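You operate a simulated robot arm through the tools that you are given. There is no shell and no other tool.

The job below is to be done with a simulated robot arm. You get a single attempt, and the scene is never put back.

## Task
Save the results to the stick with the program's number; put it back.
Fine: leave the results page showing.

The check looks at the end state, three seconds after you hand in, the way a careful person would. Anything else that was tipped, shoved, dropped, spilled or broken makes it a failure.

## Robot
A 7-joint arm with a two-finger parallel gripper, fixed in place. Base frame: the origin is at the foot of the arm, x ahead of it, y to its left, z up. Readings come in mm, degrees, newtons and seconds.
Its first joint turns from -166.0 to 166.0 degrees. Payload 3.43 kg.
The TCP is the grasp point between the finger pads, 34 mm short of the fingertips. In the tool frame z runs along the fingers and y along their closing line. The gripper opens to 128 mm. The fingers are 24 mm wide and 12 mm thick; the gripper's body (48 by 130 mm) begins 96 mm behind the TCP.
Orientation is that of the tool frame in the base frame, as [roll, pitch, yaw] about the fixed x, y, z axes, in that order (R = Rz(yaw) Ry(pitch) Rx(roll)). With the fingers straight down and closing along the base's y, the tool's x points along the base's -x, its y along +y and its z along -z.

## Interface
- The arm moves only by the tool step_arm. Its argument "plan" is a list of rows, each a list of 6 numbers: the shift along the base's x, y, z in units of 20 mm (1.0 is 20 mm), then the turn, a rotation vector about the base's x, y, z in units of 5 degrees (1.0 is 5 degrees). In form: [[x, y, z, wx, wy, wz], ...]. A call has 1 to 20 rows; each row shifts and turns the commanded pose from where the row before left it. "claw" is the gripper command, from -1 (shut) to 1 (fully open), values between in proportion, set as the call begins (left out, the last holds). A call with a number of a shift or a turn outside -1 to 1 is refused whole. Rows are played at 5 a second. More than 50 mm and 8.6 degrees between two rows, or a gripper value outside its range, and nothing of the call is played. Where a pose cannot be reached the arm comes as near as it can. A force on the tool above 40 N (or 10 N above the force at the start of the call, whichever is more), or a blocked arm, ends the call early, and 0.2 s more pass. The fingers move at their own pace (about 153 mm/s each) and stop on an object; they squeeze with about 33 N. The grip force told is the motor's: it shows also when the fingers shut on nothing. Time passes only in rows, and 0.2 s behind the last, so rows that do not move let the fingers close. It gives the time, the measured TCP pose, the force on the tool (base axes), the opening and the grip force at its end, in the units of the frame above (readings bear some noise), with the torque about the TCP (base axes, N m) and any sound that the robot's microphone picked up.
- Cameras (640 x 400 px; columns grow to the right, rows downward): "scene" is fixed at [401, -498, 1815.9]; the picture's right is [0.95, -0.31, 0.00], its down [-0.16, -0.49, -0.86] and it looks along [0.27, 0.81, -0.52] (base axes); focal length 315 px, centre (320, 200). "wrist" rides on the gripper at [76, -11, -160] in the tool frame; the picture's right is [0.15, 0.99, 0.00], its down [-0.88, 0.13, -0.46] and it looks along [-0.45, 0.07, 0.89] (tool axes); focal length 234 px, centre (320, 200).
- capture(camera): a new picture of that camera. It takes no simulated time.
- point_at(camera, pixels): for up to 12 pixels [column, row] of the newest picture of that camera ("zoom" is the newest enlarged one), the place [x, y, z] in the base frame of the surface seen there, good to about 2 mm. It takes no simulated time.
- close_up(camera, box): a new picture of the part [left, top, right, bottom] of that camera's present view, enlarged. It takes no simulated time.
- sign_off(): hands the job in; it is judged then, once.

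Unless the task says otherwise, let go and move clear before handing in.

The tools are called after "Request:" by a JSON object that holds its "name" and its "arguments". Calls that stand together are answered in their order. step_arm: Moves the arm, as the interface text tells. Its arguments: {"type":"object","properties":{"plan":{"type":"array","items":{"type":"array","items":{"type":"number"}}},"claw":{"type":"number"}},"required":["plan"]} The other tools are called the same way: capture (camera) takes a picture; point_at (camera, pixels) gives the place of the surface under pixels of a picture; close_up (camera, box) takes an enlarged picture of a part of a camera's view; sign_off () hands the job in.

At the start:

```text
clock: 0.0
tcp_pos: [472.4, 206.8, 1336.9]
tool_rot: [-179.9, 0.0, 180.0]
ft_force: [0.7, 0.1, 0.4]
torque: [0.0, 0.03, 0.03]
grip_width: 128.3
grasp_force: 0.0
```

scene: 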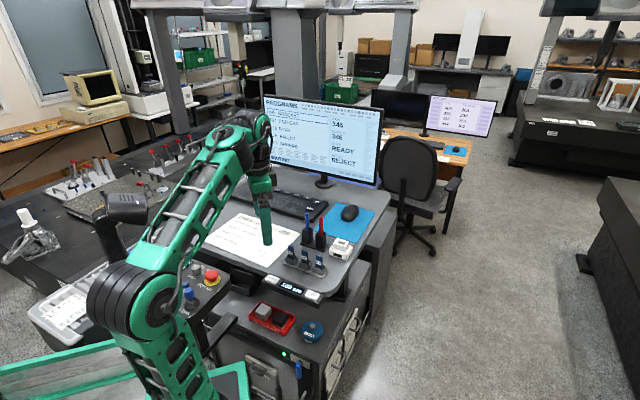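
wrist: 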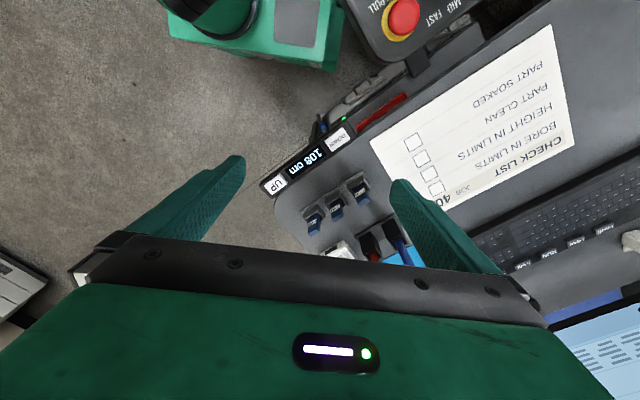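

The scene shows a height-adjustable desk with a PROGRAMS screen (around 320,135), three USB sticks in stands (around 305,260), a keyboard and a mouse. I'll take close-ups to read everything before I move.

Request:
{"name": "close_up", "arguments": {"camera": "scene", "box": [255, 85, 395, 190]}}

Request:
{"name": "close_up", "arguments": {"camera": "scene", "box": [200, 180, 390, 310]}}

Request:
{"name": "close_up", "arguments": {"camera": "scene", "box": [170, 250, 390, 400]}}

Request:
{"name": "close_up", "arguments": {"camera": "wrist", "box": [240, 60, 640, 310]}}

```text
3.81 times, centred on (325, 138) of scene
```

zoom: 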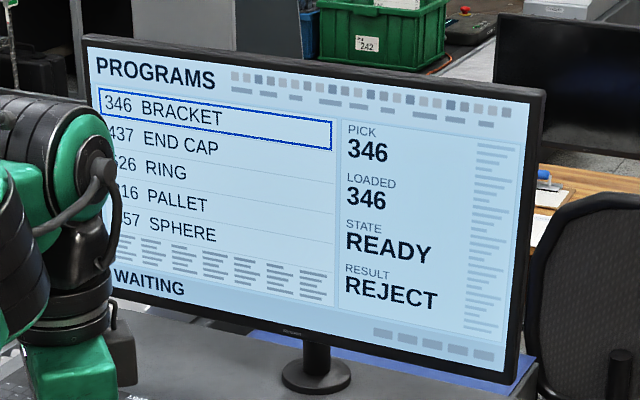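

```text
3.08 times, centred on (295, 245) of scene
```

zoom: 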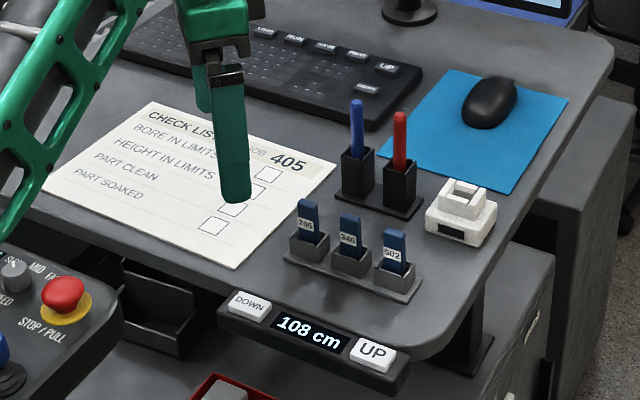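

```text
2.67 times, centred on (280, 325) of scene
```

zoom: 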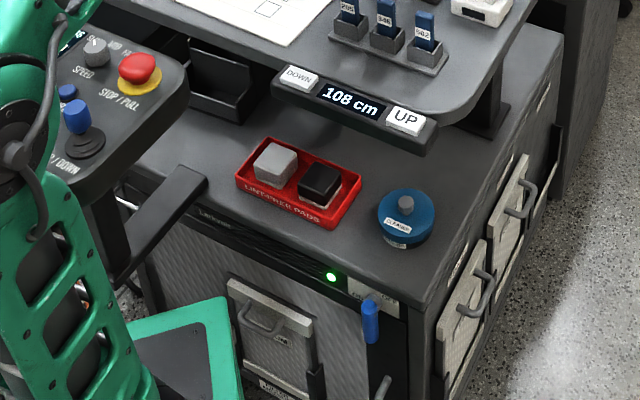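

```text
1.60 times, centred on (440, 185) of wrist
```

zoom: 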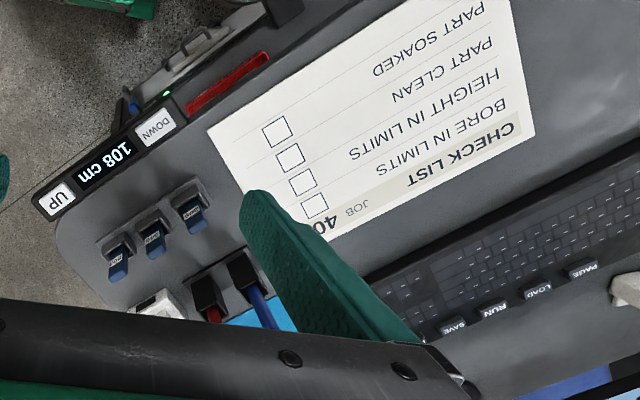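

The screen shows PICK/LOADED 346, state READY. The sticks seem to read 285/346/502, and a white box with a dark slot sits near (340,247). I'll zoom in more on the sticks, the white box, the keys and the second monitor.

Request:
{"name": "close_up", "arguments": {"camera": "scene", "box": [280, 230, 360, 280]}}

Request:
{"name": "close_up", "arguments": {"camera": "scene", "box": [260, 175, 340, 225]}}

Request:
{"name": "close_up", "arguments": {"camera": "scene", "box": [420, 85, 510, 145]}}

Request:
{"name": "close_up", "arguments": {"camera": "wrist", "box": [260, 150, 440, 270]}}

Request:
{"name": "close_up", "arguments": {"camera": "scene", "box": [250, 290, 390, 400]}}

```text
8.00 times, centred on (320, 255) of scene
```

zoom: 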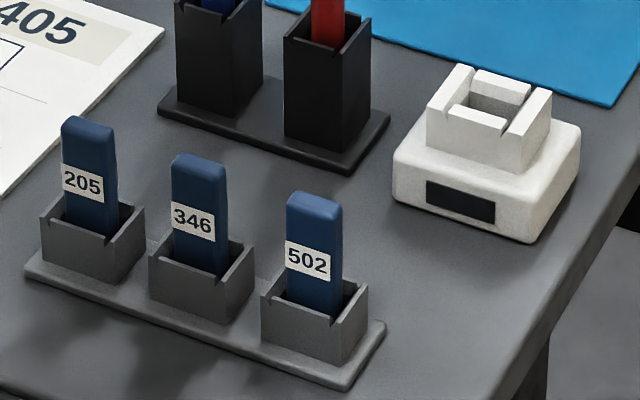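

```text
8.00 times, centred on (300, 200) of scene
```

zoom: 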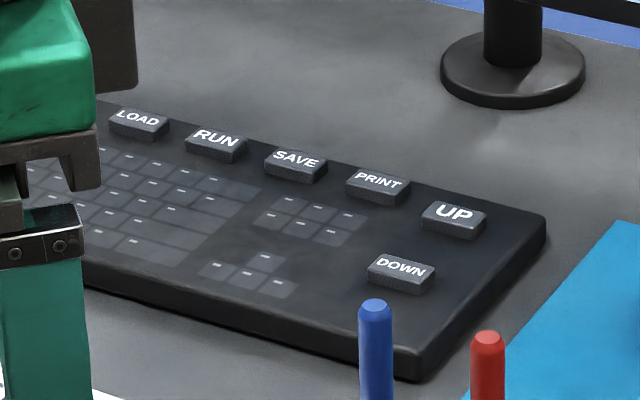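

```text
6.67 times, centred on (465, 115) of scene
```

zoom: 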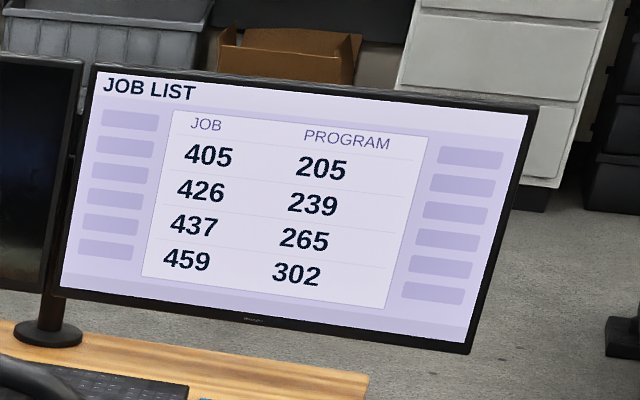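

```text
3.33 times, centred on (350, 210) of wrist
```

zoom: 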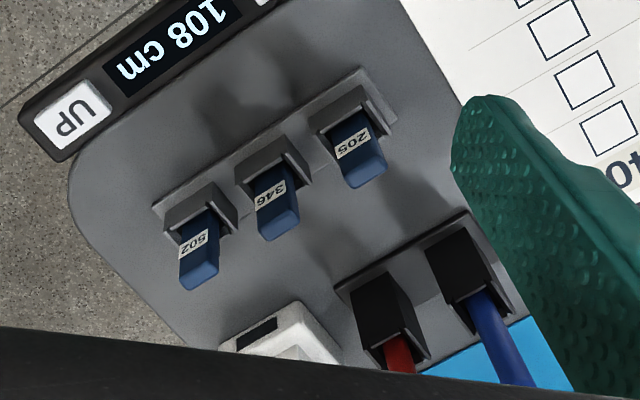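

```text
3.64 times, centred on (320, 345) of scene
```

zoom: 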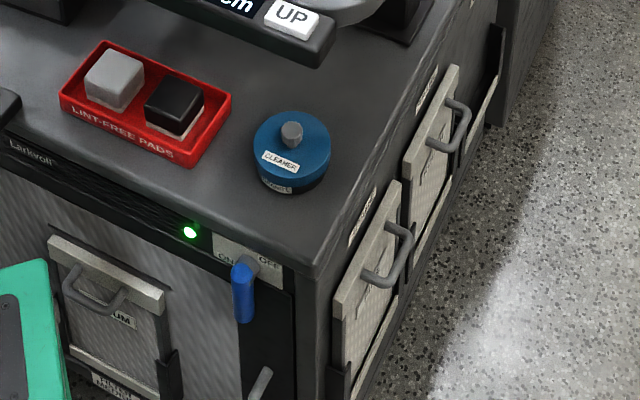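

The loaded program is 346, and the job list plus checklist (405→205) relate to something else. The results page will tell which program the results belong to. I'll measure the keys, sticks and socket now.

Request:
{"name": "close_up", "arguments": {"camera": "scene", "box": [280, 230, 360, 280]}}

Request:
{"name": "point_at", "arguments": {"camera": "zoom", "pixels": [[89, 125], [198, 162], [315, 200], [200, 250], [250, 265], [180, 255], [505, 85], [480, 130], [500, 95], [460, 200], [330, 120], [120, 180]]}}

Request:
{"name": "close_up", "arguments": {"camera": "scene", "box": [260, 175, 340, 225]}}

Request:
{"name": "point_at", "arguments": {"camera": "zoom", "pixels": [[140, 117], [217, 137], [297, 158], [378, 181], [455, 211], [402, 267], [350, 250], [250, 250], [300, 350], [450, 330], [376, 305], [490, 340]]}}

```text
8.00 times, centred on (320, 255) of scene
```

zoom: 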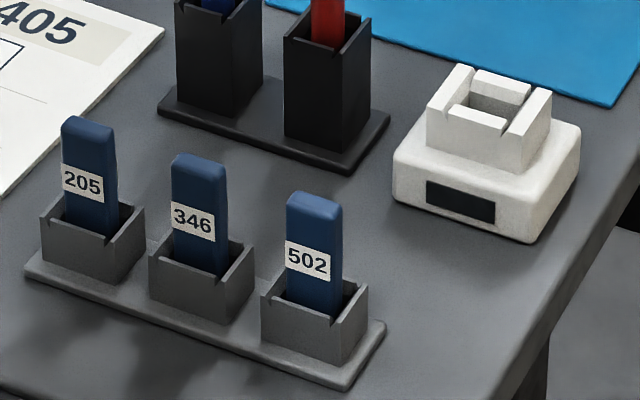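

```text
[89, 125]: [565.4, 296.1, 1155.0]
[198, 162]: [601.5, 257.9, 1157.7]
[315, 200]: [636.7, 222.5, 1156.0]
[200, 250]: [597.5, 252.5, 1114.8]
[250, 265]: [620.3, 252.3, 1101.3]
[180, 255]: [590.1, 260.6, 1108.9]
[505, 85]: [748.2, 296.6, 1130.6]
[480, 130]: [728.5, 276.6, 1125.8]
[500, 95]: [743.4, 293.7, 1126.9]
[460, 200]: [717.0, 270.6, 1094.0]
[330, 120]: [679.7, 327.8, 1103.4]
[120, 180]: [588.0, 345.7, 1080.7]
```

```text
8.00 times, centred on (300, 200) of scene
```

zoom: 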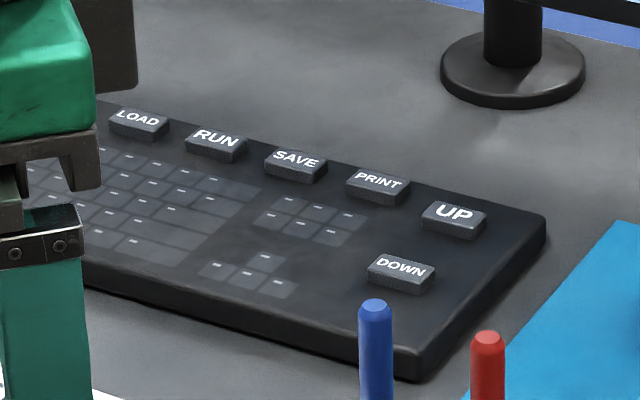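

```text
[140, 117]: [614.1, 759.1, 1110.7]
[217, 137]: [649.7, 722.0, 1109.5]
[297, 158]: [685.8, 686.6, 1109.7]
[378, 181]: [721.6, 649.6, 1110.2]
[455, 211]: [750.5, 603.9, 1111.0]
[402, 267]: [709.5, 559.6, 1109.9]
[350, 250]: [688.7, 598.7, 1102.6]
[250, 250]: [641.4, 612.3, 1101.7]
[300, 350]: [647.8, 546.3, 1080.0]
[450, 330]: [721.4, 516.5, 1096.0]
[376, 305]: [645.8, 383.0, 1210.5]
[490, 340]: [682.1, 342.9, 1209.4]
```

Desk top is at z≈1080. The stick tops are at z≈1156 with 346 at (601,258), and the keys sit at z≈1110 in a row along (0.7,-0.7). I'll move above stick 346 with the gripper turned -45° for a closer wrist view.

Request:
{"name": "step_arm", "arguments": {"plan": [[0.7, 0.28, -0.1, 0, 0, -1], [0.7, 0.28, -0.1, 0, 0, -1], [0.7, 0.28, -0.1, 0, 0, -1], [0.7, 0.28, -0.1, 0, 0, -1], [0.7, 0.28, -0.1, 0, 0, -1], [0.7, 0.28, -0.1, 0, 0, -1], [0.7, 0.28, -0.1, 0, 0, -1], [0.7, 0.28, -0.1, 0, 0, -1], [0.7, 0.28, -0.1, 0, 0, -1], [0, 0, 0, 0, 0, 0]]}}

Request:
{"name": "capture", "arguments": {"camera": "wrist"}}

Request:
{"name": "capture", "arguments": {"camera": "scene"}}

```text
clock: 2.2
tcp_pos: [580.7, 258.0, 1324.9]
tool_rot: [-180.0, 0.6, 135.0]
ft_force: [-0.5, -0.4, 0.0]
torque: [-0.02, -0.01, 0.0]
grip_width: 127.9
grasp_force: 0.1
```

```text
taken
```

wrist: 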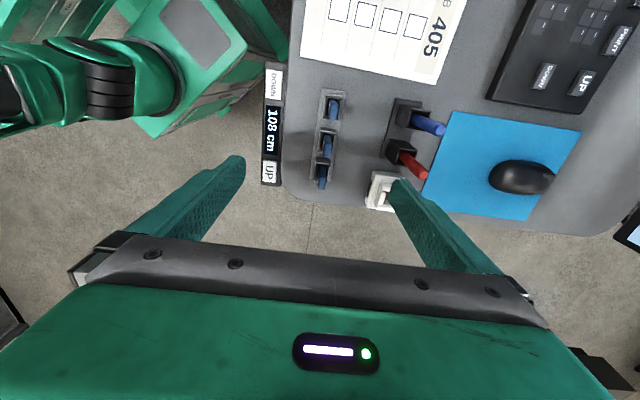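

```text
taken
```

scene: 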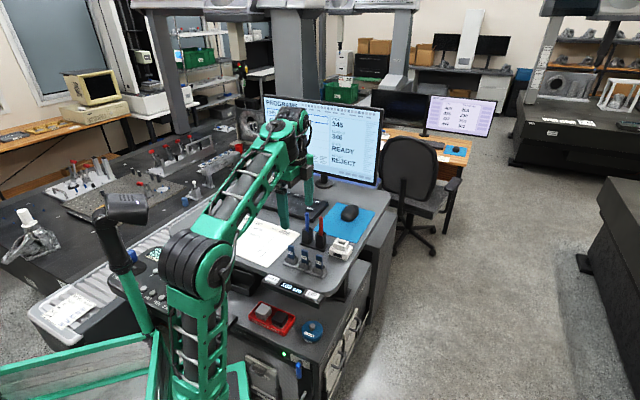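

The TCP reads x=580.7 instead of the 598 I expected. I'll idle to see whether that's lag, and zoom in on the wrist view of the sticks (325,140) and the white socket (383,190).

Request:
{"name": "step_arm", "arguments": {"plan": [[0, 0, 0, 0, 0, 0], [0, 0, 0, 0, 0, 0], [0, 0, 0, 0, 0, 0]]}}

Request:
{"name": "close_up", "arguments": {"camera": "wrist", "box": [280, 70, 460, 220]}}

```text
clock: 3.0
tcp_pos: [581.2, 258.3, 1324.3]
tool_rot: [180.0, 0.8, 135.0]
ft_force: [-0.5, 1.2, 0.3]
torque: [-0.05, -0.03, 0.01]
grip_width: 128.4
grasp_force: 0.1
```

```text
2.67 times, centred on (370, 145) of wrist
```

zoom: 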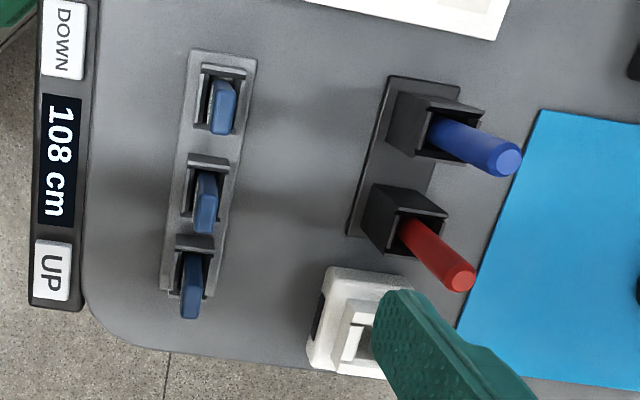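

The arm stays at x≈581 though commanded about 598, so this height may be near its reach limit. I'll go down a bit and check whether the TCP catches up.

Request:
{"name": "step_arm", "arguments": {"plan": [[0, 0, -0.5, 0, 0, 0], [0, 0, -0.5, 0, 0, 0], [0, 0, -0.5, 0, 0, 0], [0, 0, -0.5, 0, 0, 0], [0, 0, 0, 0, 0, 0]]}}

Request:
{"name": "capture", "arguments": {"camera": "scene"}}

Request:
{"name": "capture", "arguments": {"camera": "wrist"}}

```text
clock: 4.2
tcp_pos: [581.3, 258.3, 1283.5]
tool_rot: [179.9, 0.7, 135.0]
ft_force: [-0.4, 0.4, -0.3]
torque: [-0.01, -0.03, -0.04]
grip_width: 128.0
grasp_force: 0.0
```

```text
taken
```

scene: 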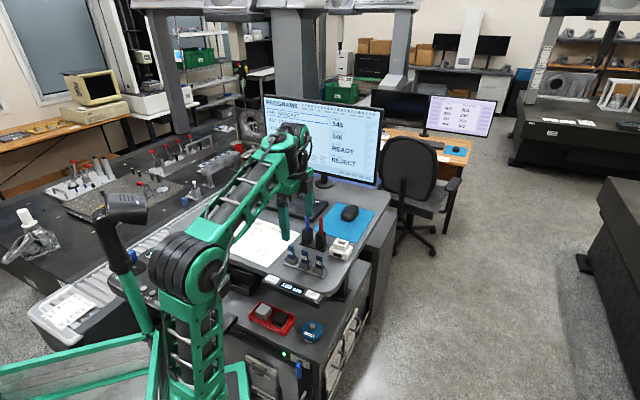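

```text
taken
```

wrist: 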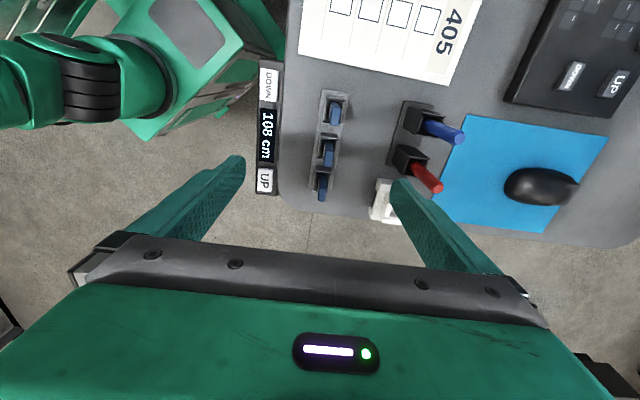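

The z-move was exact, so the earlier shortfall was just clipped. I'll shift +x by 20 mm to test tracking at this height.

Request:
{"name": "step_arm", "arguments": {"plan": [[0.5, 0, 0, 0, 0, 0], [0.5, 0, 0, 0, 0, 0], [0, 0, 0, 0, 0, 0]]}}

Request:
{"name": "close_up", "arguments": {"camera": "wrist", "box": [280, 70, 460, 220]}}

```text
clock: 5.0
tcp_pos: [602.0, 256.8, 1285.4]
tool_rot: [180.0, 0.6, 135.0]
ft_force: [-0.6, 0.6, 0.0]
torque: [-0.01, 0.0, -0.03]
grip_width: 128.0
grasp_force: 0.0
```

```text
2.67 times, centred on (370, 145) of wrist
```

zoom: 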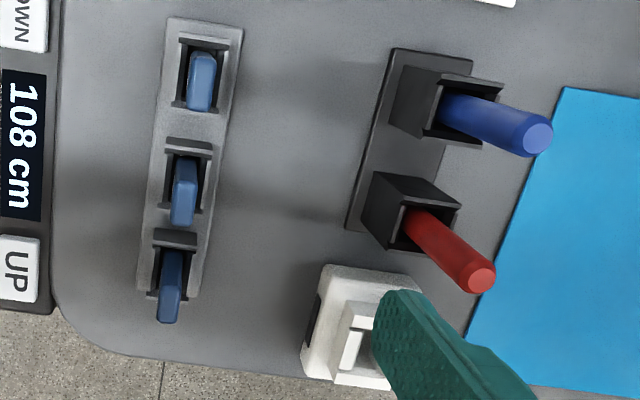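

The TCP now follows and sits above 346. I'll measure the stick, holder and socket points in this zoom (346 top near (183,190), socket near (350,335)).

Request:
{"name": "point_at", "arguments": {"camera": "zoom", "pixels": [[183, 220], [200, 105], [170, 318], [183, 147], [175, 230], [210, 230], [155, 130], [225, 100], [340, 300], [345, 375], [322, 330], [360, 345]]}}

Request:
{"name": "close_up", "arguments": {"camera": "wrist", "box": [310, 80, 390, 150]}}

```text
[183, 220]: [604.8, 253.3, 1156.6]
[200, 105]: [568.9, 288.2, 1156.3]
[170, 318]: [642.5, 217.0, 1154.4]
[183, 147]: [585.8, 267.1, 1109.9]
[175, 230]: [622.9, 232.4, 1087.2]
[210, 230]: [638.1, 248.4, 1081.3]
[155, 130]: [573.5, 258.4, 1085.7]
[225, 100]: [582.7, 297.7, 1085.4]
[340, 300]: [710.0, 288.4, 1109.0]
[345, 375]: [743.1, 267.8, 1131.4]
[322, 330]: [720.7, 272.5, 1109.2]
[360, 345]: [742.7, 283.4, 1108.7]
```

```text
5.71 times, centred on (350, 115) of wrist
```

zoom: 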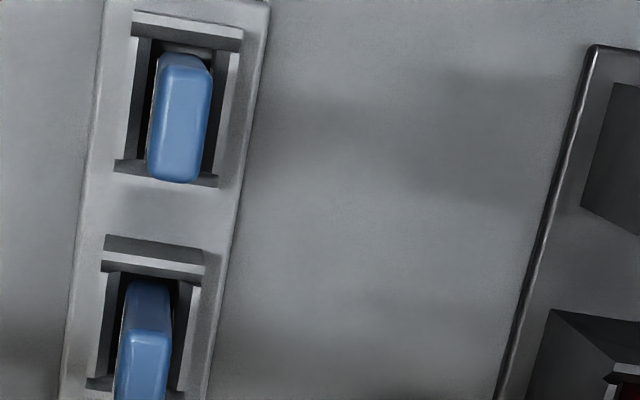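

The sticks and socket are measured: holder walls z≈1110, socket walls z≈1131. Before moving to the keyboard I'll measure the monitor and PAGE key surroundings in the scene view to stay clear of the screen.

Request:
{"name": "capture", "arguments": {"camera": "scene"}}

Request:
{"name": "point_at", "arguments": {"camera": "scene", "pixels": [[325, 170], [375, 185], [262, 100], [380, 112], [270, 150], [327, 185], [320, 187], [268, 175], [262, 185], [350, 178], [300, 168], [370, 140]]}}

Request:
{"name": "close_up", "arguments": {"camera": "scene", "box": [240, 90, 400, 220]}}

```text
taken
```

scene: 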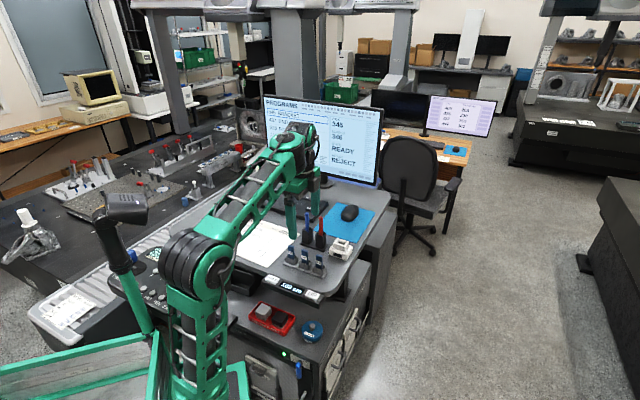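

```text
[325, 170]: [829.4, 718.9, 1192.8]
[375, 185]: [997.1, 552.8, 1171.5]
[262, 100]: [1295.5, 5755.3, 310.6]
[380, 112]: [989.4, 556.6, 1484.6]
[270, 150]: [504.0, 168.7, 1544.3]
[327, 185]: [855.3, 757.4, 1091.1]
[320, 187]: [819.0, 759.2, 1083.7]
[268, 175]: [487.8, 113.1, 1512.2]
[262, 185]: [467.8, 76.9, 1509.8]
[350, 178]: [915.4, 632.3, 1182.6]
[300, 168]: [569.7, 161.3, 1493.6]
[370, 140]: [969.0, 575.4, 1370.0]
```

```text
3.08 times, centred on (320, 155) of scene
```

zoom: 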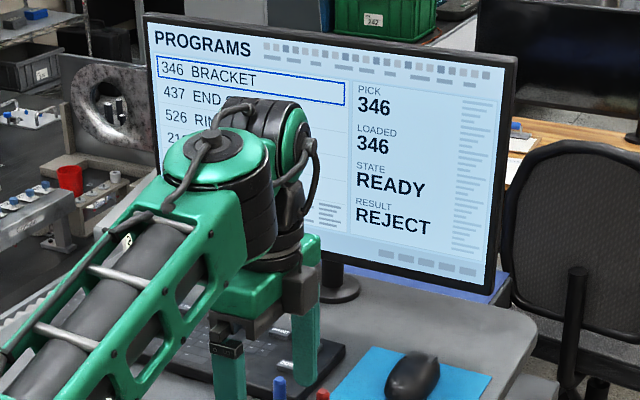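

The monitor plane lies about 124 mm behind the key row (x+y≈1547 against 1372), so there is room for the gripper. I'll close the gripper and travel at z≈1285 over the pens toward the PAGE end of the keyboard.

Request:
{"name": "step_arm", "arguments": {"plan": [[-0.1, 0.9, 0, 0, 0, 0], [-0.1, 0.9, 0, 0, 0, 0], [-0.1, 0.9, 0, 0, 0, 0], [-0.1, 0.9, 0, 0, 0, 0], [-0.1, 0.9, 0, 0, 0, 0], [-0.1, 0.9, 0, 0, 0, 0], [-0.1, 0.9, 0, 0, 0, 0], [-0.1, 0.9, 0, 0, 0, 0], [-0.1, 0.9, 0, 0, 0, 0], [-0.1, 0.9, 0, 0, 0, 0], [-0.1, 0.9, 0, 0, 0, 0], [-0.1, 0.9, 0, 0, 0, 0], [-0.1, 0.9, 0, 0, 0, 0], [-0.1, 0.9, 0, 0, 0, 0], [-0.1, 0.9, 0, 0, 0, 0], [-0.1, 0.9, 0, 0, 0, 0], [-0.1, 0.9, 0, 0, 0, 0], [-0.1, 0.9, 0, 0, 0, 0], [0, 0, 0, 0, 0, 0]], "claw": -1}}

Request:
{"name": "capture", "arguments": {"camera": "wrist"}}

Request:
{"name": "capture", "arguments": {"camera": "scene"}}

```text
clock: 9.0
tcp_pos: [577.4, 482.0, 1286.3]
tool_rot: [179.6, 0.6, 135.0]
ft_force: [0.0, -0.2, -0.9]
torque: [0.02, -0.01, -0.01]
grip_width: 0.0
grasp_force: 33.5
out of reach, approached as far as the arm can: row 13, 14, 15, 16, 17, 18
```

```text
taken
```

wrist: 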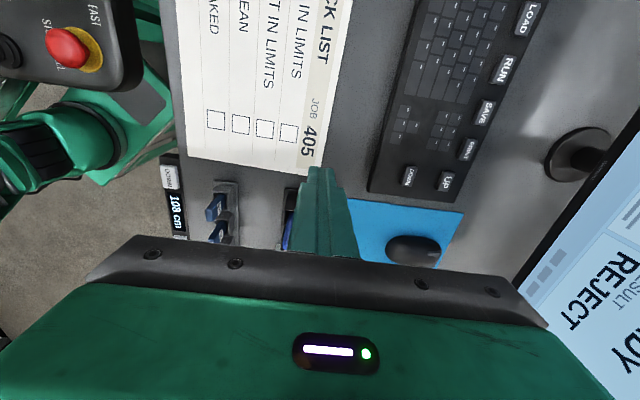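

```text
taken
```

scene: 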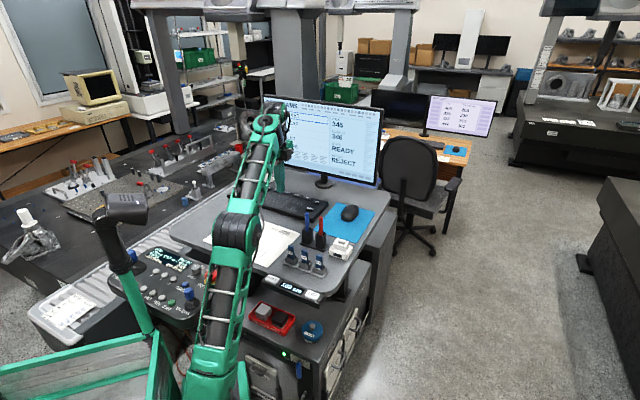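

At z=1286 the reach ends at about 752 mm radius. I'll descend to z≈1190 over the paper and then move out toward SAVE, to see how far the arm goes lower down.

Request:
{"name": "step_arm", "arguments": {"plan": [[0, 0, -0.8, 0, 0, 0], [0, 0, -0.8, 0, 0, 0], [0, 0, -0.8, 0, 0, 0], [0, 0, -0.8, 0, 0, 0], [0, 0, -0.8, 0, 0, 0], [0, 0, -0.8, 0, 0, 0], [0.3, 0.6, 0, 0, 0, 0], [0.3, 0.6, 0, 0, 0, 0], [0.3, 0.6, 0, 0, 0, 0], [0.3, 0.6, 0, 0, 0, 0], [0.3, 0.6, 0, 0, 0, 0], [0.3, 0.6, 0, 0, 0, 0], [0.3, 0.6, 0, 0, 0, 0], [0.3, 0.6, 0, 0, 0, 0], [0.3, 0.6, 0, 0, 0, 0], [0.3, 0.6, 0, 0, 0, 0], [0.3, 0.6, 0, 0, 0, 0], [0.3, 0.6, 0, 0, 0, 0], [0.3, 0.6, 0, 0, 0, 0], [0, 0, 0, 0, 0, 0]]}}

Request:
{"name": "capture", "arguments": {"camera": "wrist"}}

Request:
{"name": "capture", "arguments": {"camera": "scene"}}

```text
clock: 13.2
tcp_pos: [615.5, 564.9, 1190.4]
tool_rot: [180.0, 0.8, 135.0]
ft_force: [-0.2, -0.4, 0.2]
torque: [-0.03, 0.03, 0.03]
grip_width: 0.1
grasp_force: 32.9
out of reach, approached as far as the arm can: row 13, 14, 15, 16, 17, 18, 19
```

```text
taken
```

wrist: 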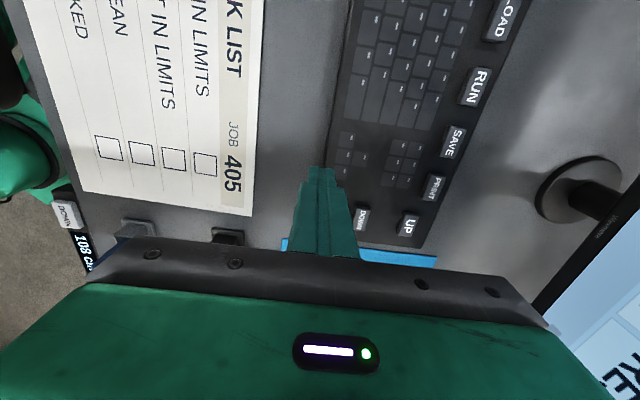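

```text
taken
```

scene: 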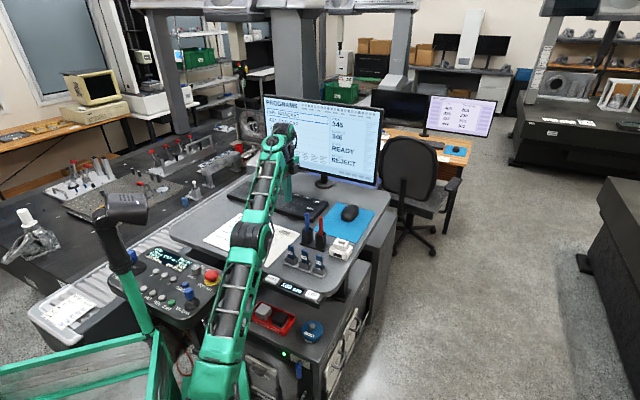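

At z=1190 the vertical tool reaches only r≈835, while the keys lie at r≈971. Tilting the fingers outward about the row axis should extend the reach without touching the desk height, so I'll tilt 40° in place and check.

Request:
{"name": "step_arm", "arguments": {"plan": [[0, 0, 0, 0.707, -0.707, 0], [0, 0, 0, 0.707, -0.707, 0], [0, 0, 0, 0.707, -0.707, 0], [0, 0, 0, 0.707, -0.707, 0], [0, 0, 0, 0.707, -0.707, 0], [0, 0, 0, 0.707, -0.707, 0], [0, 0, 0, 0.707, -0.707, 0], [0, 0, 0, 0.707, -0.707, 0], [0, 0, 0, 0, 0, 0]]}}

Request:
{"name": "capture", "arguments": {"camera": "wrist"}}

Request:
{"name": "capture", "arguments": {"camera": "scene"}}

```text
clock: 15.2
tcp_pos: [617.3, 560.6, 1188.0]
tool_rot: [140.0, 0.6, 134.6]
ft_force: [-0.7, 0.0, 0.2]
torque: [-0.01, -0.01, 0.0]
grip_width: 0.2
grasp_force: 33.1
```

```text
taken
```

wrist: 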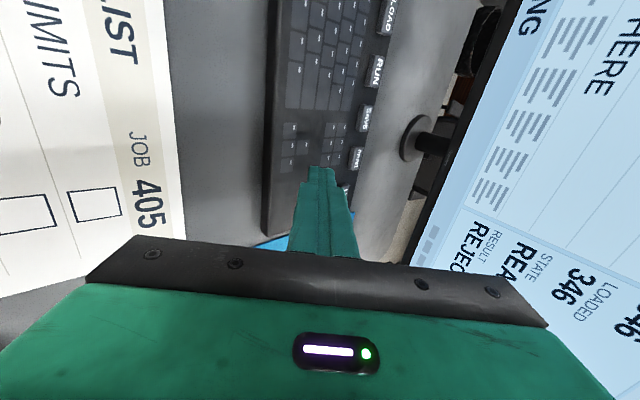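

```text
taken
```

scene: 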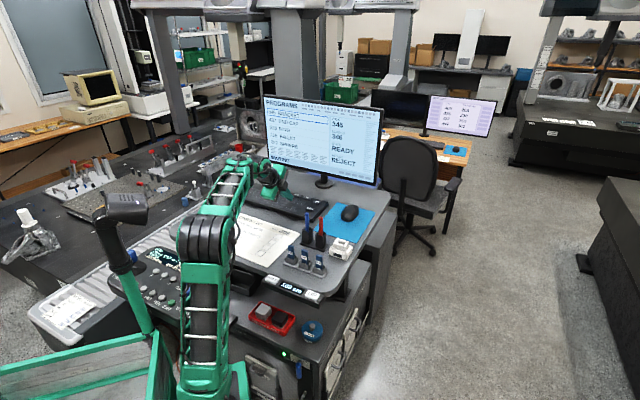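

The tilt worked and the elbow sits up and clear. I'll zoom in on the scene camera to find the PAGE key now that the arm has moved.

Request:
{"name": "close_up", "arguments": {"camera": "scene", "box": [240, 165, 340, 230]}}

Request:
{"name": "close_up", "arguments": {"camera": "wrist", "box": [260, 0, 460, 200]}}

Request:
{"name": "close_up", "arguments": {"camera": "scene", "box": [255, 85, 395, 190]}}

```text
6.15 times, centred on (290, 198) of scene
```

zoom: 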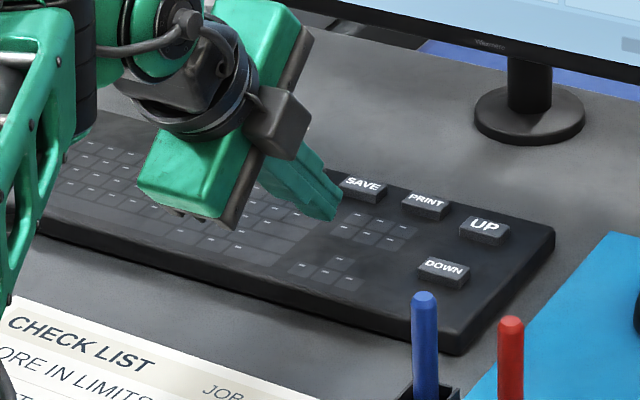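

```text
2.00 times, centred on (360, 100) of wrist
```

zoom: 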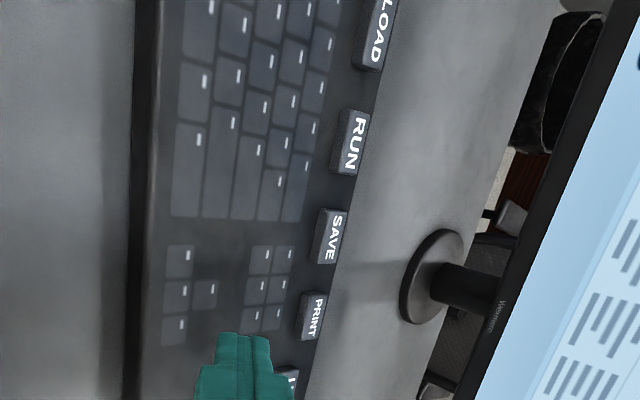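

```text
3.81 times, centred on (325, 138) of scene
```

zoom: 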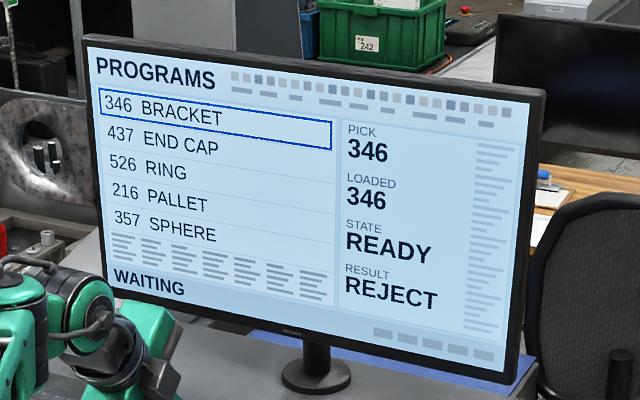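

The screen's list is fully readable with 346 BRACKET loaded. I'll move left along the keyboard to get the PAGE key into view.

Request:
{"name": "step_arm", "arguments": {"plan": [[-0.22, 1, 0, 0, 0, 0], [-0.22, 1, 0, 0, 0, 0], [-0.22, 1, 0, 0, 0, 0], [-0.22, 1, 0, 0, 0, 0], [-0.22, 1, 0, 0, 0, 0], [-0.22, 1, 0, 0, 0, 0], [-0.22, 1, 0, 0, 0, 0], [-0.22, 1, 0, 0, 0, 0], [-0.22, 1, 0, 0, 0, 0], [0, 0, 0, 0, 0, 0]]}}

Request:
{"name": "capture", "arguments": {"camera": "wrist"}}

Request:
{"name": "capture", "arguments": {"camera": "scene"}}

```text
clock: 17.4
tcp_pos: [577.4, 741.4, 1188.2]
tool_rot: [140.1, 0.5, 134.6]
ft_force: [-0.8, 0.3, 0.2]
torque: [-0.01, 0.03, 0.02]
grip_width: 0.0
grasp_force: 32.7
```

```text
taken
```

wrist: 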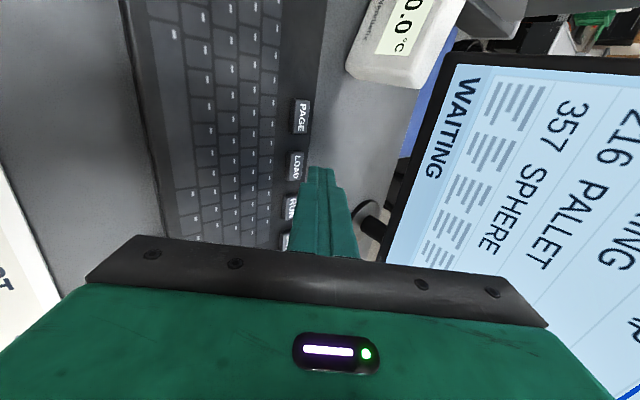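

```text
taken
```

scene: 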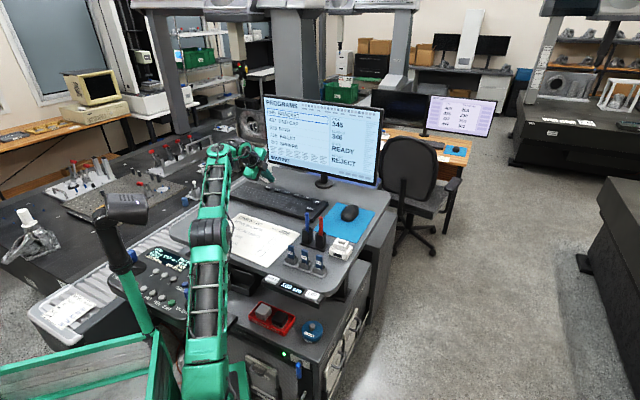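

PAGE is at (302,117), LOAD at (296,166), and a white thermometer box sits at (395,50). I'll measure their positions.

Request:
{"name": "point_at", "arguments": {"camera": "wrist", "pixels": [[302, 117], [302, 102], [302, 130], [296, 166], [290, 205], [370, 75], [345, 60], [395, 85], [420, 30], [265, 110], [318, 120], [400, 100]]}}

Request:
{"name": "close_up", "arguments": {"camera": "wrist", "box": [220, 60, 420, 260]}}

```text
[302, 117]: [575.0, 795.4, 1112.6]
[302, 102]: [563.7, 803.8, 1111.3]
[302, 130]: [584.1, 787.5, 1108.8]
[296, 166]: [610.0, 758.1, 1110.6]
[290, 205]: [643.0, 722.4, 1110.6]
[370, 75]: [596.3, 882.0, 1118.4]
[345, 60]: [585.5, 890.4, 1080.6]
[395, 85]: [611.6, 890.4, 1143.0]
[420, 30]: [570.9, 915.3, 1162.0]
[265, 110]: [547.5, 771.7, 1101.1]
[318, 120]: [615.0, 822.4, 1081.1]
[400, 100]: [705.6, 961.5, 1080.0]
```

```text
2.00 times, centred on (320, 160) of wrist
```

zoom: 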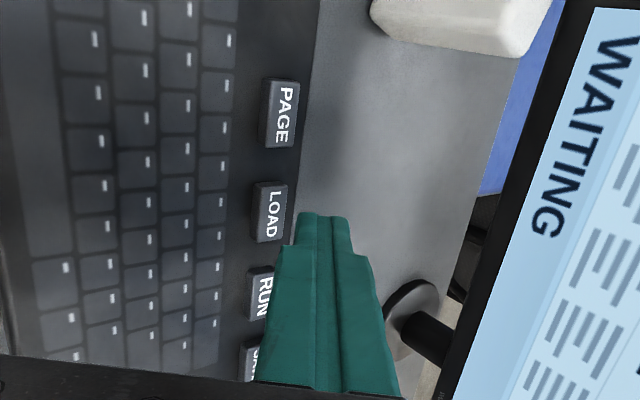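

PAGE centre is (575,795,1111). With the 40° tilt the contact edge lies about 13 mm outward and 34 mm below the TCP, so I'll hover at TCP (565,787,1160).

Request:
{"name": "step_arm", "arguments": {"plan": [[-0.2, 0.75, 0, 0, 0, 0], [-0.2, 0.75, 0, 0, 0, 0], [-0.2, 0.75, 0, 0, 0, 0], [0, 0, -0.7, 0, 0, 0], [0, 0, -0.7, 0, 0, 0], [0, 0, 0, 0, 0, 0]]}}

Request:
{"name": "close_up", "arguments": {"camera": "wrist", "box": [220, 60, 420, 260]}}

Request:
{"name": "close_up", "arguments": {"camera": "scene", "box": [210, 130, 330, 220]}}

```text
clock: 18.8
tcp_pos: [565.8, 783.1, 1156.4]
tool_rot: [140.2, 0.6, 134.6]
ft_force: [0.1, 0.4, -0.2]
torque: [-0.03, -0.01, -0.04]
grip_width: 0.0
grasp_force: 32.5
out of reach, approached as far as the arm can: row 3
```

```text
2.00 times, centred on (320, 160) of wrist
```

zoom: 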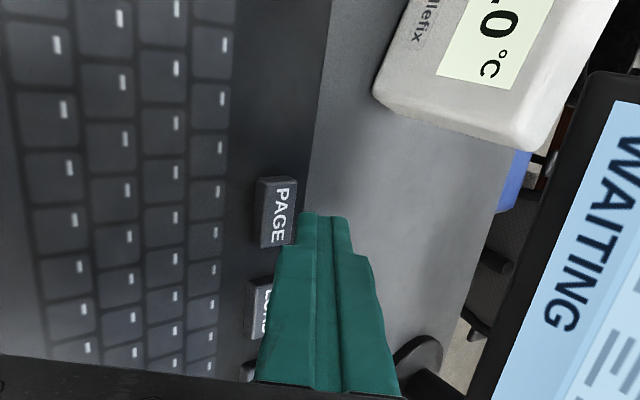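

```text
4.44 times, centred on (270, 175) of scene
```

zoom: 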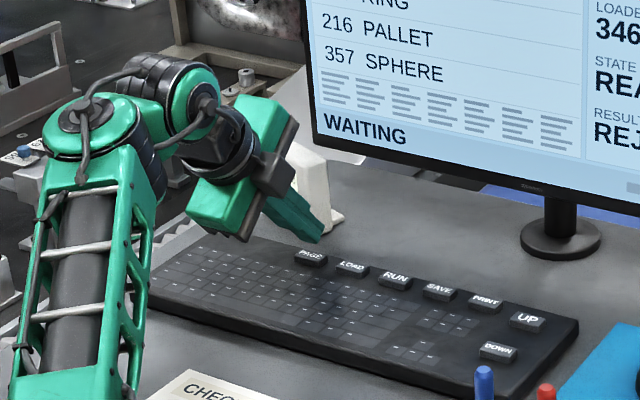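

The tip hovers close to PAGE. I'll measure the fingertip and key in this wrist zoom to confirm the alignment before pressing.

Request:
{"name": "close_up", "arguments": {"camera": "wrist", "box": [220, 60, 420, 260]}}

Request:
{"name": "point_at", "arguments": {"camera": "zoom", "pixels": [[308, 217], [325, 217], [343, 220], [303, 235], [276, 180], [270, 242], [276, 212], [262, 210], [294, 205]]}}

Request:
{"name": "close_up", "arguments": {"camera": "scene", "box": [250, 170, 310, 210]}}

Request:
{"name": "point_at", "arguments": {"camera": "zoom", "pixels": [[200, 170], [225, 180], [235, 190], [180, 160]]}}

```text
2.00 times, centred on (320, 160) of wrist
```

zoom: 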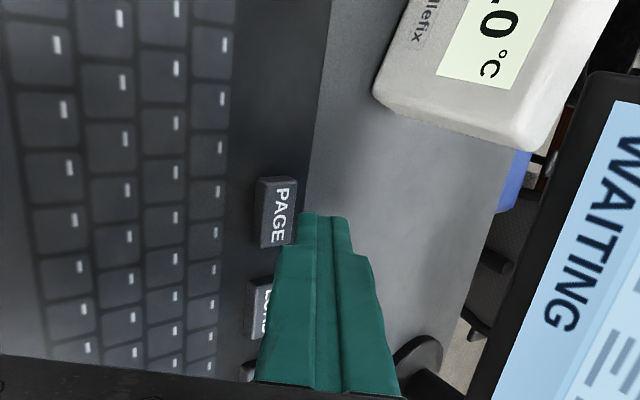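

```text
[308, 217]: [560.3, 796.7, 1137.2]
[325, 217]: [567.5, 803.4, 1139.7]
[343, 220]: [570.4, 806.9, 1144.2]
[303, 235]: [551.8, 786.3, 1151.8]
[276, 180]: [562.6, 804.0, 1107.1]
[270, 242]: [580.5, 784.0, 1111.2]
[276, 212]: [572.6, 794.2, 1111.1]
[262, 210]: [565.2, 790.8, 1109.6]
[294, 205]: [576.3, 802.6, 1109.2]
```

```text
10.00 times, centred on (280, 190) of scene
```

zoom: 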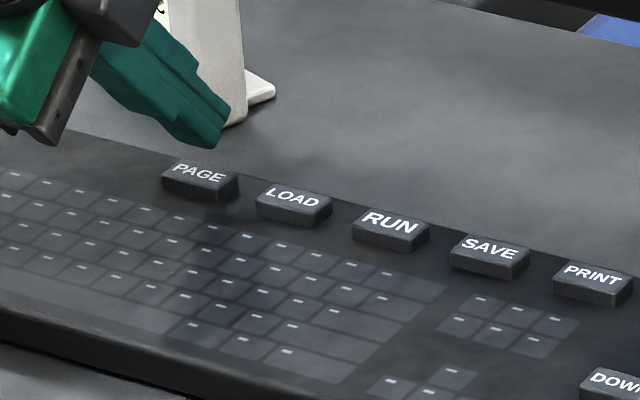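

```text
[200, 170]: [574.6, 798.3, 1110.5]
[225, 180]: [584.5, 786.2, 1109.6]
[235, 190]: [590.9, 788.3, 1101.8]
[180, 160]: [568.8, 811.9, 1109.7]
```

Key centre is (573,795.5,1110) and the predicted contact point is (575,792,1123), so alignment is good to a few mm. I'll nudge outward a little and descend gently toward contact.

Request:
{"name": "step_arm", "arguments": {"plan": [[-0.05, 0.2, -0.2, 0, 0, 0], [0, 0, -0.1, 0, 0, 0], [0, 0, -0.1, 0, 0, 0], [0, 0, -0.1, 0, 0, 0], [0, 0, 0, 0, 0, 0]]}}

Request:
{"name": "close_up", "arguments": {"camera": "scene", "box": [250, 170, 310, 210]}}

```text
clock: 20.0
tcp_pos: [563.8, 786.2, 1147.3]
tool_rot: [140.1, 0.5, 134.5]
ft_force: [0.1, 0.0, -0.3]
torque: [-0.02, 0.01, -0.04]
grip_width: 0.1
grasp_force: 32.7
```

```text
10.00 times, centred on (280, 190) of scene
```

zoom: 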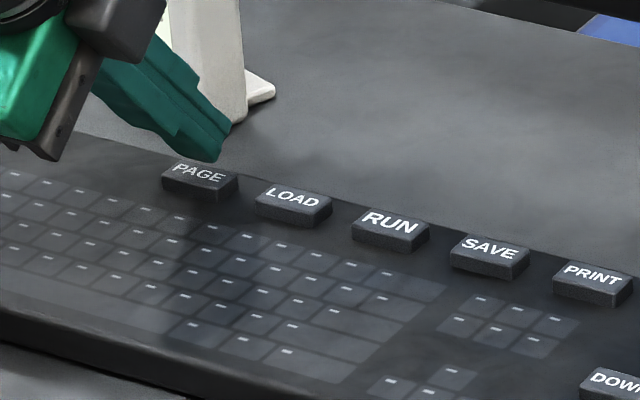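

No force yet at TCP z=1147, and the tip sits just above the rear half of PAGE. I'll keep going down in small steps.

Request:
{"name": "step_arm", "arguments": {"plan": [[-0.04, -0.04, -0.1, 0, 0, 0], [0, 0, -0.1, 0, 0, 0], [0, 0, -0.1, 0, 0, 0], [0, 0, 0, 0, 0, 0]]}}

Request:
{"name": "close_up", "arguments": {"camera": "scene", "box": [250, 85, 390, 210]}}

```text
clock: 21.0
tcp_pos: [564.9, 785.8, 1141.9]
tool_rot: [140.1, 0.5, 134.6]
ft_force: [-0.5, 0.8, 0.6]
torque: [-0.03, 0.02, 0.03]
grip_width: 0.0
grasp_force: 33.0
```

```text
3.20 times, centred on (320, 148) of scene
```

zoom: 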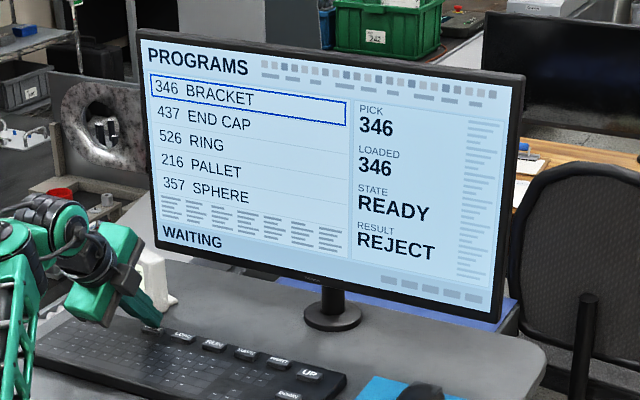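

No contact force shows yet at z=1142, so the tip must be only just above the key. I'll take a few more 1.5–2 mm steps.

Request:
{"name": "step_arm", "arguments": {"plan": [[0, 0, -0.1, 0, 0, 0], [0, 0, -0.1, 0, 0, 0], [0, 0, 0, 0, 0, 0]]}}

Request:
{"name": "close_up", "arguments": {"camera": "scene", "box": [250, 85, 390, 210]}}

Request:
{"name": "close_up", "arguments": {"camera": "scene", "box": [250, 170, 310, 210]}}

```text
clock: 21.8
tcp_pos: [563.1, 786.3, 1138.3]
tool_rot: [140.0, 0.5, 134.5]
ft_force: [0.1, 1.2, 4.8]
torque: [0.08, -0.01, 0.01]
grip_width: 0.0
grasp_force: 33.2
heard: click
```

```text
3.20 times, centred on (320, 148) of scene
```

zoom: 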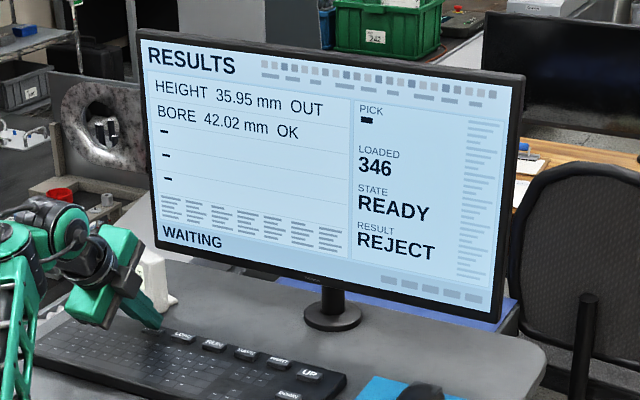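

```text
10.00 times, centred on (280, 190) of scene
```

zoom: 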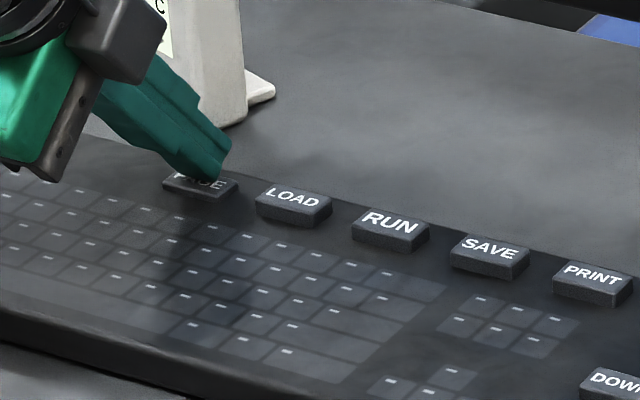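

The PAGE press clicked (4.8 N), and the screen now shows RESULTS with LOADED 346, so stick 346 is the right one. I'll lift off, go back toward the sticks and start undoing the tilt.

Request:
{"name": "step_arm", "arguments": {"plan": [[0, 0, 0.5, 0, 0, 0], [0, 0, 0.5, 0, 0, 0], [-0.05, -0.3, 0.7, 0, 0, 0], [0, -0.9, 0.7, 0, 0, 0], [0.2, -1, 0.2, 0, 0, 0], [0.2, -1, 0.2, 0, 0, 0], [0.2, -1, 0.2, 0, 0, 0], [0.2, -1, 0.2, 0, 0, 0], [0.2, -1, 0.2, 0, 0, 0], [0.2, -1, 0.2, 0, 0, 0], [0.2, -1, 0.2, 0, 0, 0], [0.2, -1, 0.2, 0, 0, 0], [0.2, -1, 0.2, 0, 0, 0], [0.2, -1, 0.2, 0, 0, 0], [0, -1, 0.5, -0.707, 0.707, 0], [0, -1, 0.5, -0.707, 0.707, 0], [0, -1, 0.5, -0.707, 0.707, 0], [0, -1, 0.5, -0.707, 0.707, 0], [0, 0, 0, 0, 0, 0]]}}

Request:
{"name": "capture", "arguments": {"camera": "scene"}}

```text
clock: 25.8
tcp_pos: [603.5, 479.9, 1264.7]
tool_rot: [160.2, 0.6, 134.8]
ft_force: [0.5, -0.5, -0.3]
torque: [0.01, 0.01, -0.02]
grip_width: 0.0
grasp_force: 32.6
```

```text
taken
```

scene: 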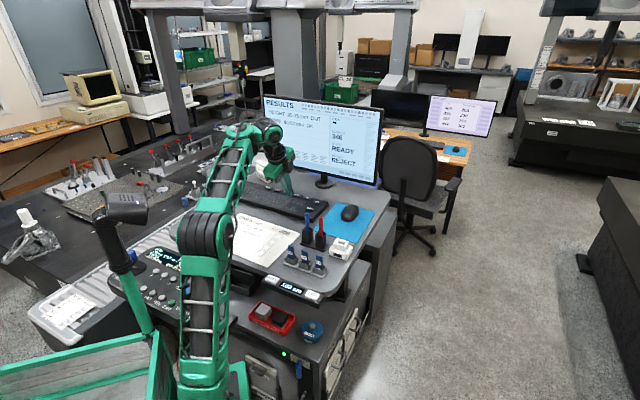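

The results page is still showing and the arm is clear. Next I undo the remaining 20° of tilt and move over stick 346, opening the gripper partway.

Request:
{"name": "step_arm", "arguments": {"plan": [[0, -0.93, 0, -0.707, 0.707, 0], [0, -0.93, 0, -0.707, 0.707, 0], [0, -0.93, 0, -0.707, 0.707, 0], [0, -0.93, 0, -0.707, 0.707, 0], [0, -0.93, 0, 0, 0, 0], [0, -0.93, 0, 0, 0, 0], [0, -0.93, 0, 0, 0, 0], [0, -0.93, 0, 0, 0, 0], [0, -0.93, 0, 0, 0, 0], [0, -0.93, 0, 0, 0, 0], [0, -0.93, 0, 0, 0, 0], [0, -0.93, 0, 0, 0, 0], [0, 0, 0, 0, 0, 0]], "claw": -0.2}}

Request:
{"name": "capture", "arguments": {"camera": "wrist"}}

Request:
{"name": "close_up", "arguments": {"camera": "wrist", "box": [270, 60, 430, 220]}}

```text
clock: 28.6
tcp_pos: [606.4, 258.9, 1262.4]
tool_rot: [-179.9, 0.4, 135.1]
ft_force: [-0.4, 0.0, -0.1]
torque: [-0.01, 0.0, 0.02]
grip_width: 51.2
grasp_force: 0.0
```

```text
taken
```

wrist: 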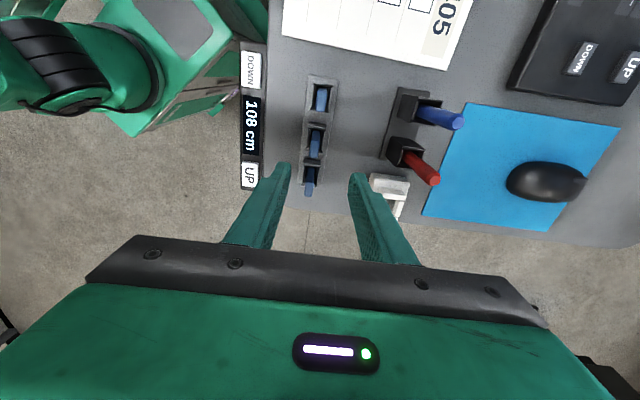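

```text
2.50 times, centred on (350, 140) of wrist
```

zoom: 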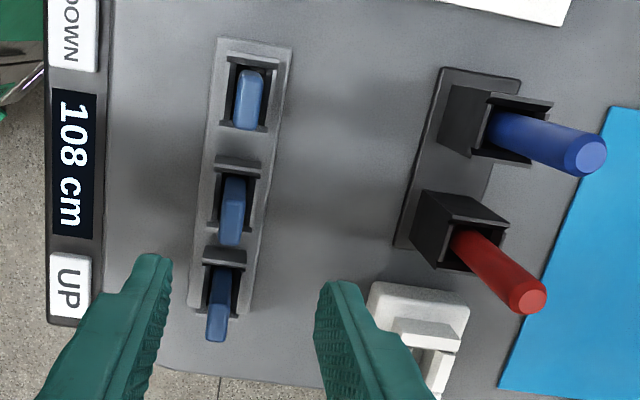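

I'm above the sticks with the gripper open 51 mm. I'll zoom tightly on stick 346's top (around (315,145)) to find its exact centre and orientation.

Request:
{"name": "close_up", "arguments": {"camera": "wrist", "box": [290, 115, 346, 165]}}

```text
8.00 times, centred on (318, 140) of wrist
```

zoom: 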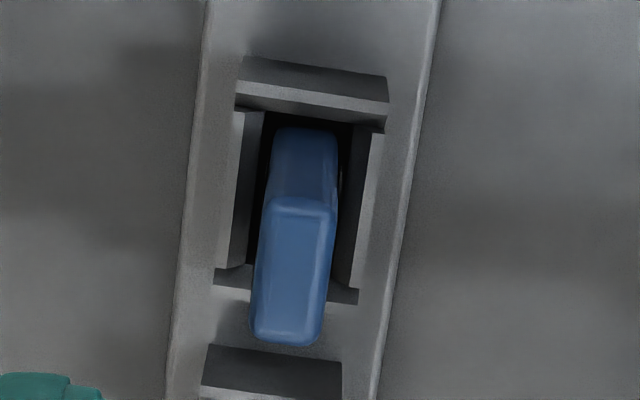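

Request:
{"name": "point_at", "arguments": {"camera": "zoom", "pixels": [[272, 205], [330, 207], [258, 335], [316, 338], [294, 270], [290, 135], [245, 180], [360, 200], [310, 80], [250, 270], [340, 290], [270, 370]]}}

```text
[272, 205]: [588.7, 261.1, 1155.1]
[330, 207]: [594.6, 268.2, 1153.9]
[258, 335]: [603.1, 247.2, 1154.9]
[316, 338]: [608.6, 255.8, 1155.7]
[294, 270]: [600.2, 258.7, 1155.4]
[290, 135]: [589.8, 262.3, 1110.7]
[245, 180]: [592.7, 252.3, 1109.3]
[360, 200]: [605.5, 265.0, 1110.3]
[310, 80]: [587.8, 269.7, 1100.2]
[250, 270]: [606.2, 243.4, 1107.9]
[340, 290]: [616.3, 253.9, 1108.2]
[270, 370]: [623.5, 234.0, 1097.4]
```

Stick 346's top is centred at (598.8,258.1,1155), 20 × 9 mm, with its long side along the row, and the holder walls reach z≈1110. I'll centre over it and descend to z≈1185 first.

Request:
{"name": "step_arm", "arguments": {"plan": [[-0.38, -0.04, 0, 0, 0, 0], [0, 0, -0.75, 0, 0, 0], [0, 0, -0.75, 0, 0, 0], [0, 0, -0.75, 0, 0, 0], [0, 0, -0.75, 0, 0, 0], [0, 0, -0.75, 0, 0, 0], [0, 0, 0, 0, 0, 0]]}}

Request:
{"name": "close_up", "arguments": {"camera": "wrist", "box": [250, 110, 390, 220]}}

Request:
{"name": "close_up", "arguments": {"camera": "scene", "box": [270, 210, 350, 280]}}

Request:
{"name": "step_arm", "arguments": {"plan": [[0, 0, 0, 0, 0, 0]]}}

```text
clock: 30.2
tcp_pos: [593.9, 256.2, 1188.8]
tool_rot: [-179.9, 0.6, 135.0]
ft_force: [-0.1, -0.2, 0.3]
torque: [0.0, -0.01, -0.02]
grip_width: 51.2
grasp_force: 0.0
```

```text
3.64 times, centred on (320, 165) of wrist
```

zoom: 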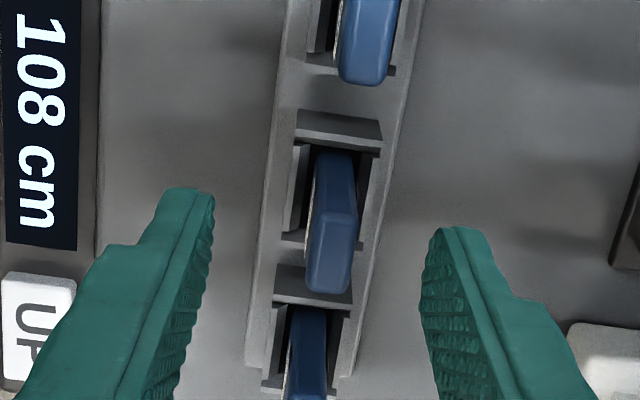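

```text
5.71 times, centred on (310, 245) of scene
```

zoom: 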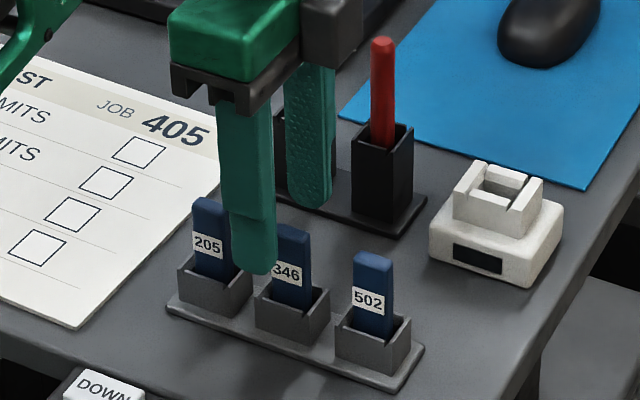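

```text
clock: 30.6
tcp_pos: [593.9, 256.9, 1188.1]
tool_rot: [180.0, 0.5, 134.9]
ft_force: [0.7, 0.4, -0.1]
torque: [0.03, -0.02, 0.01]
grip_width: 51.1
grasp_force: 0.1
```

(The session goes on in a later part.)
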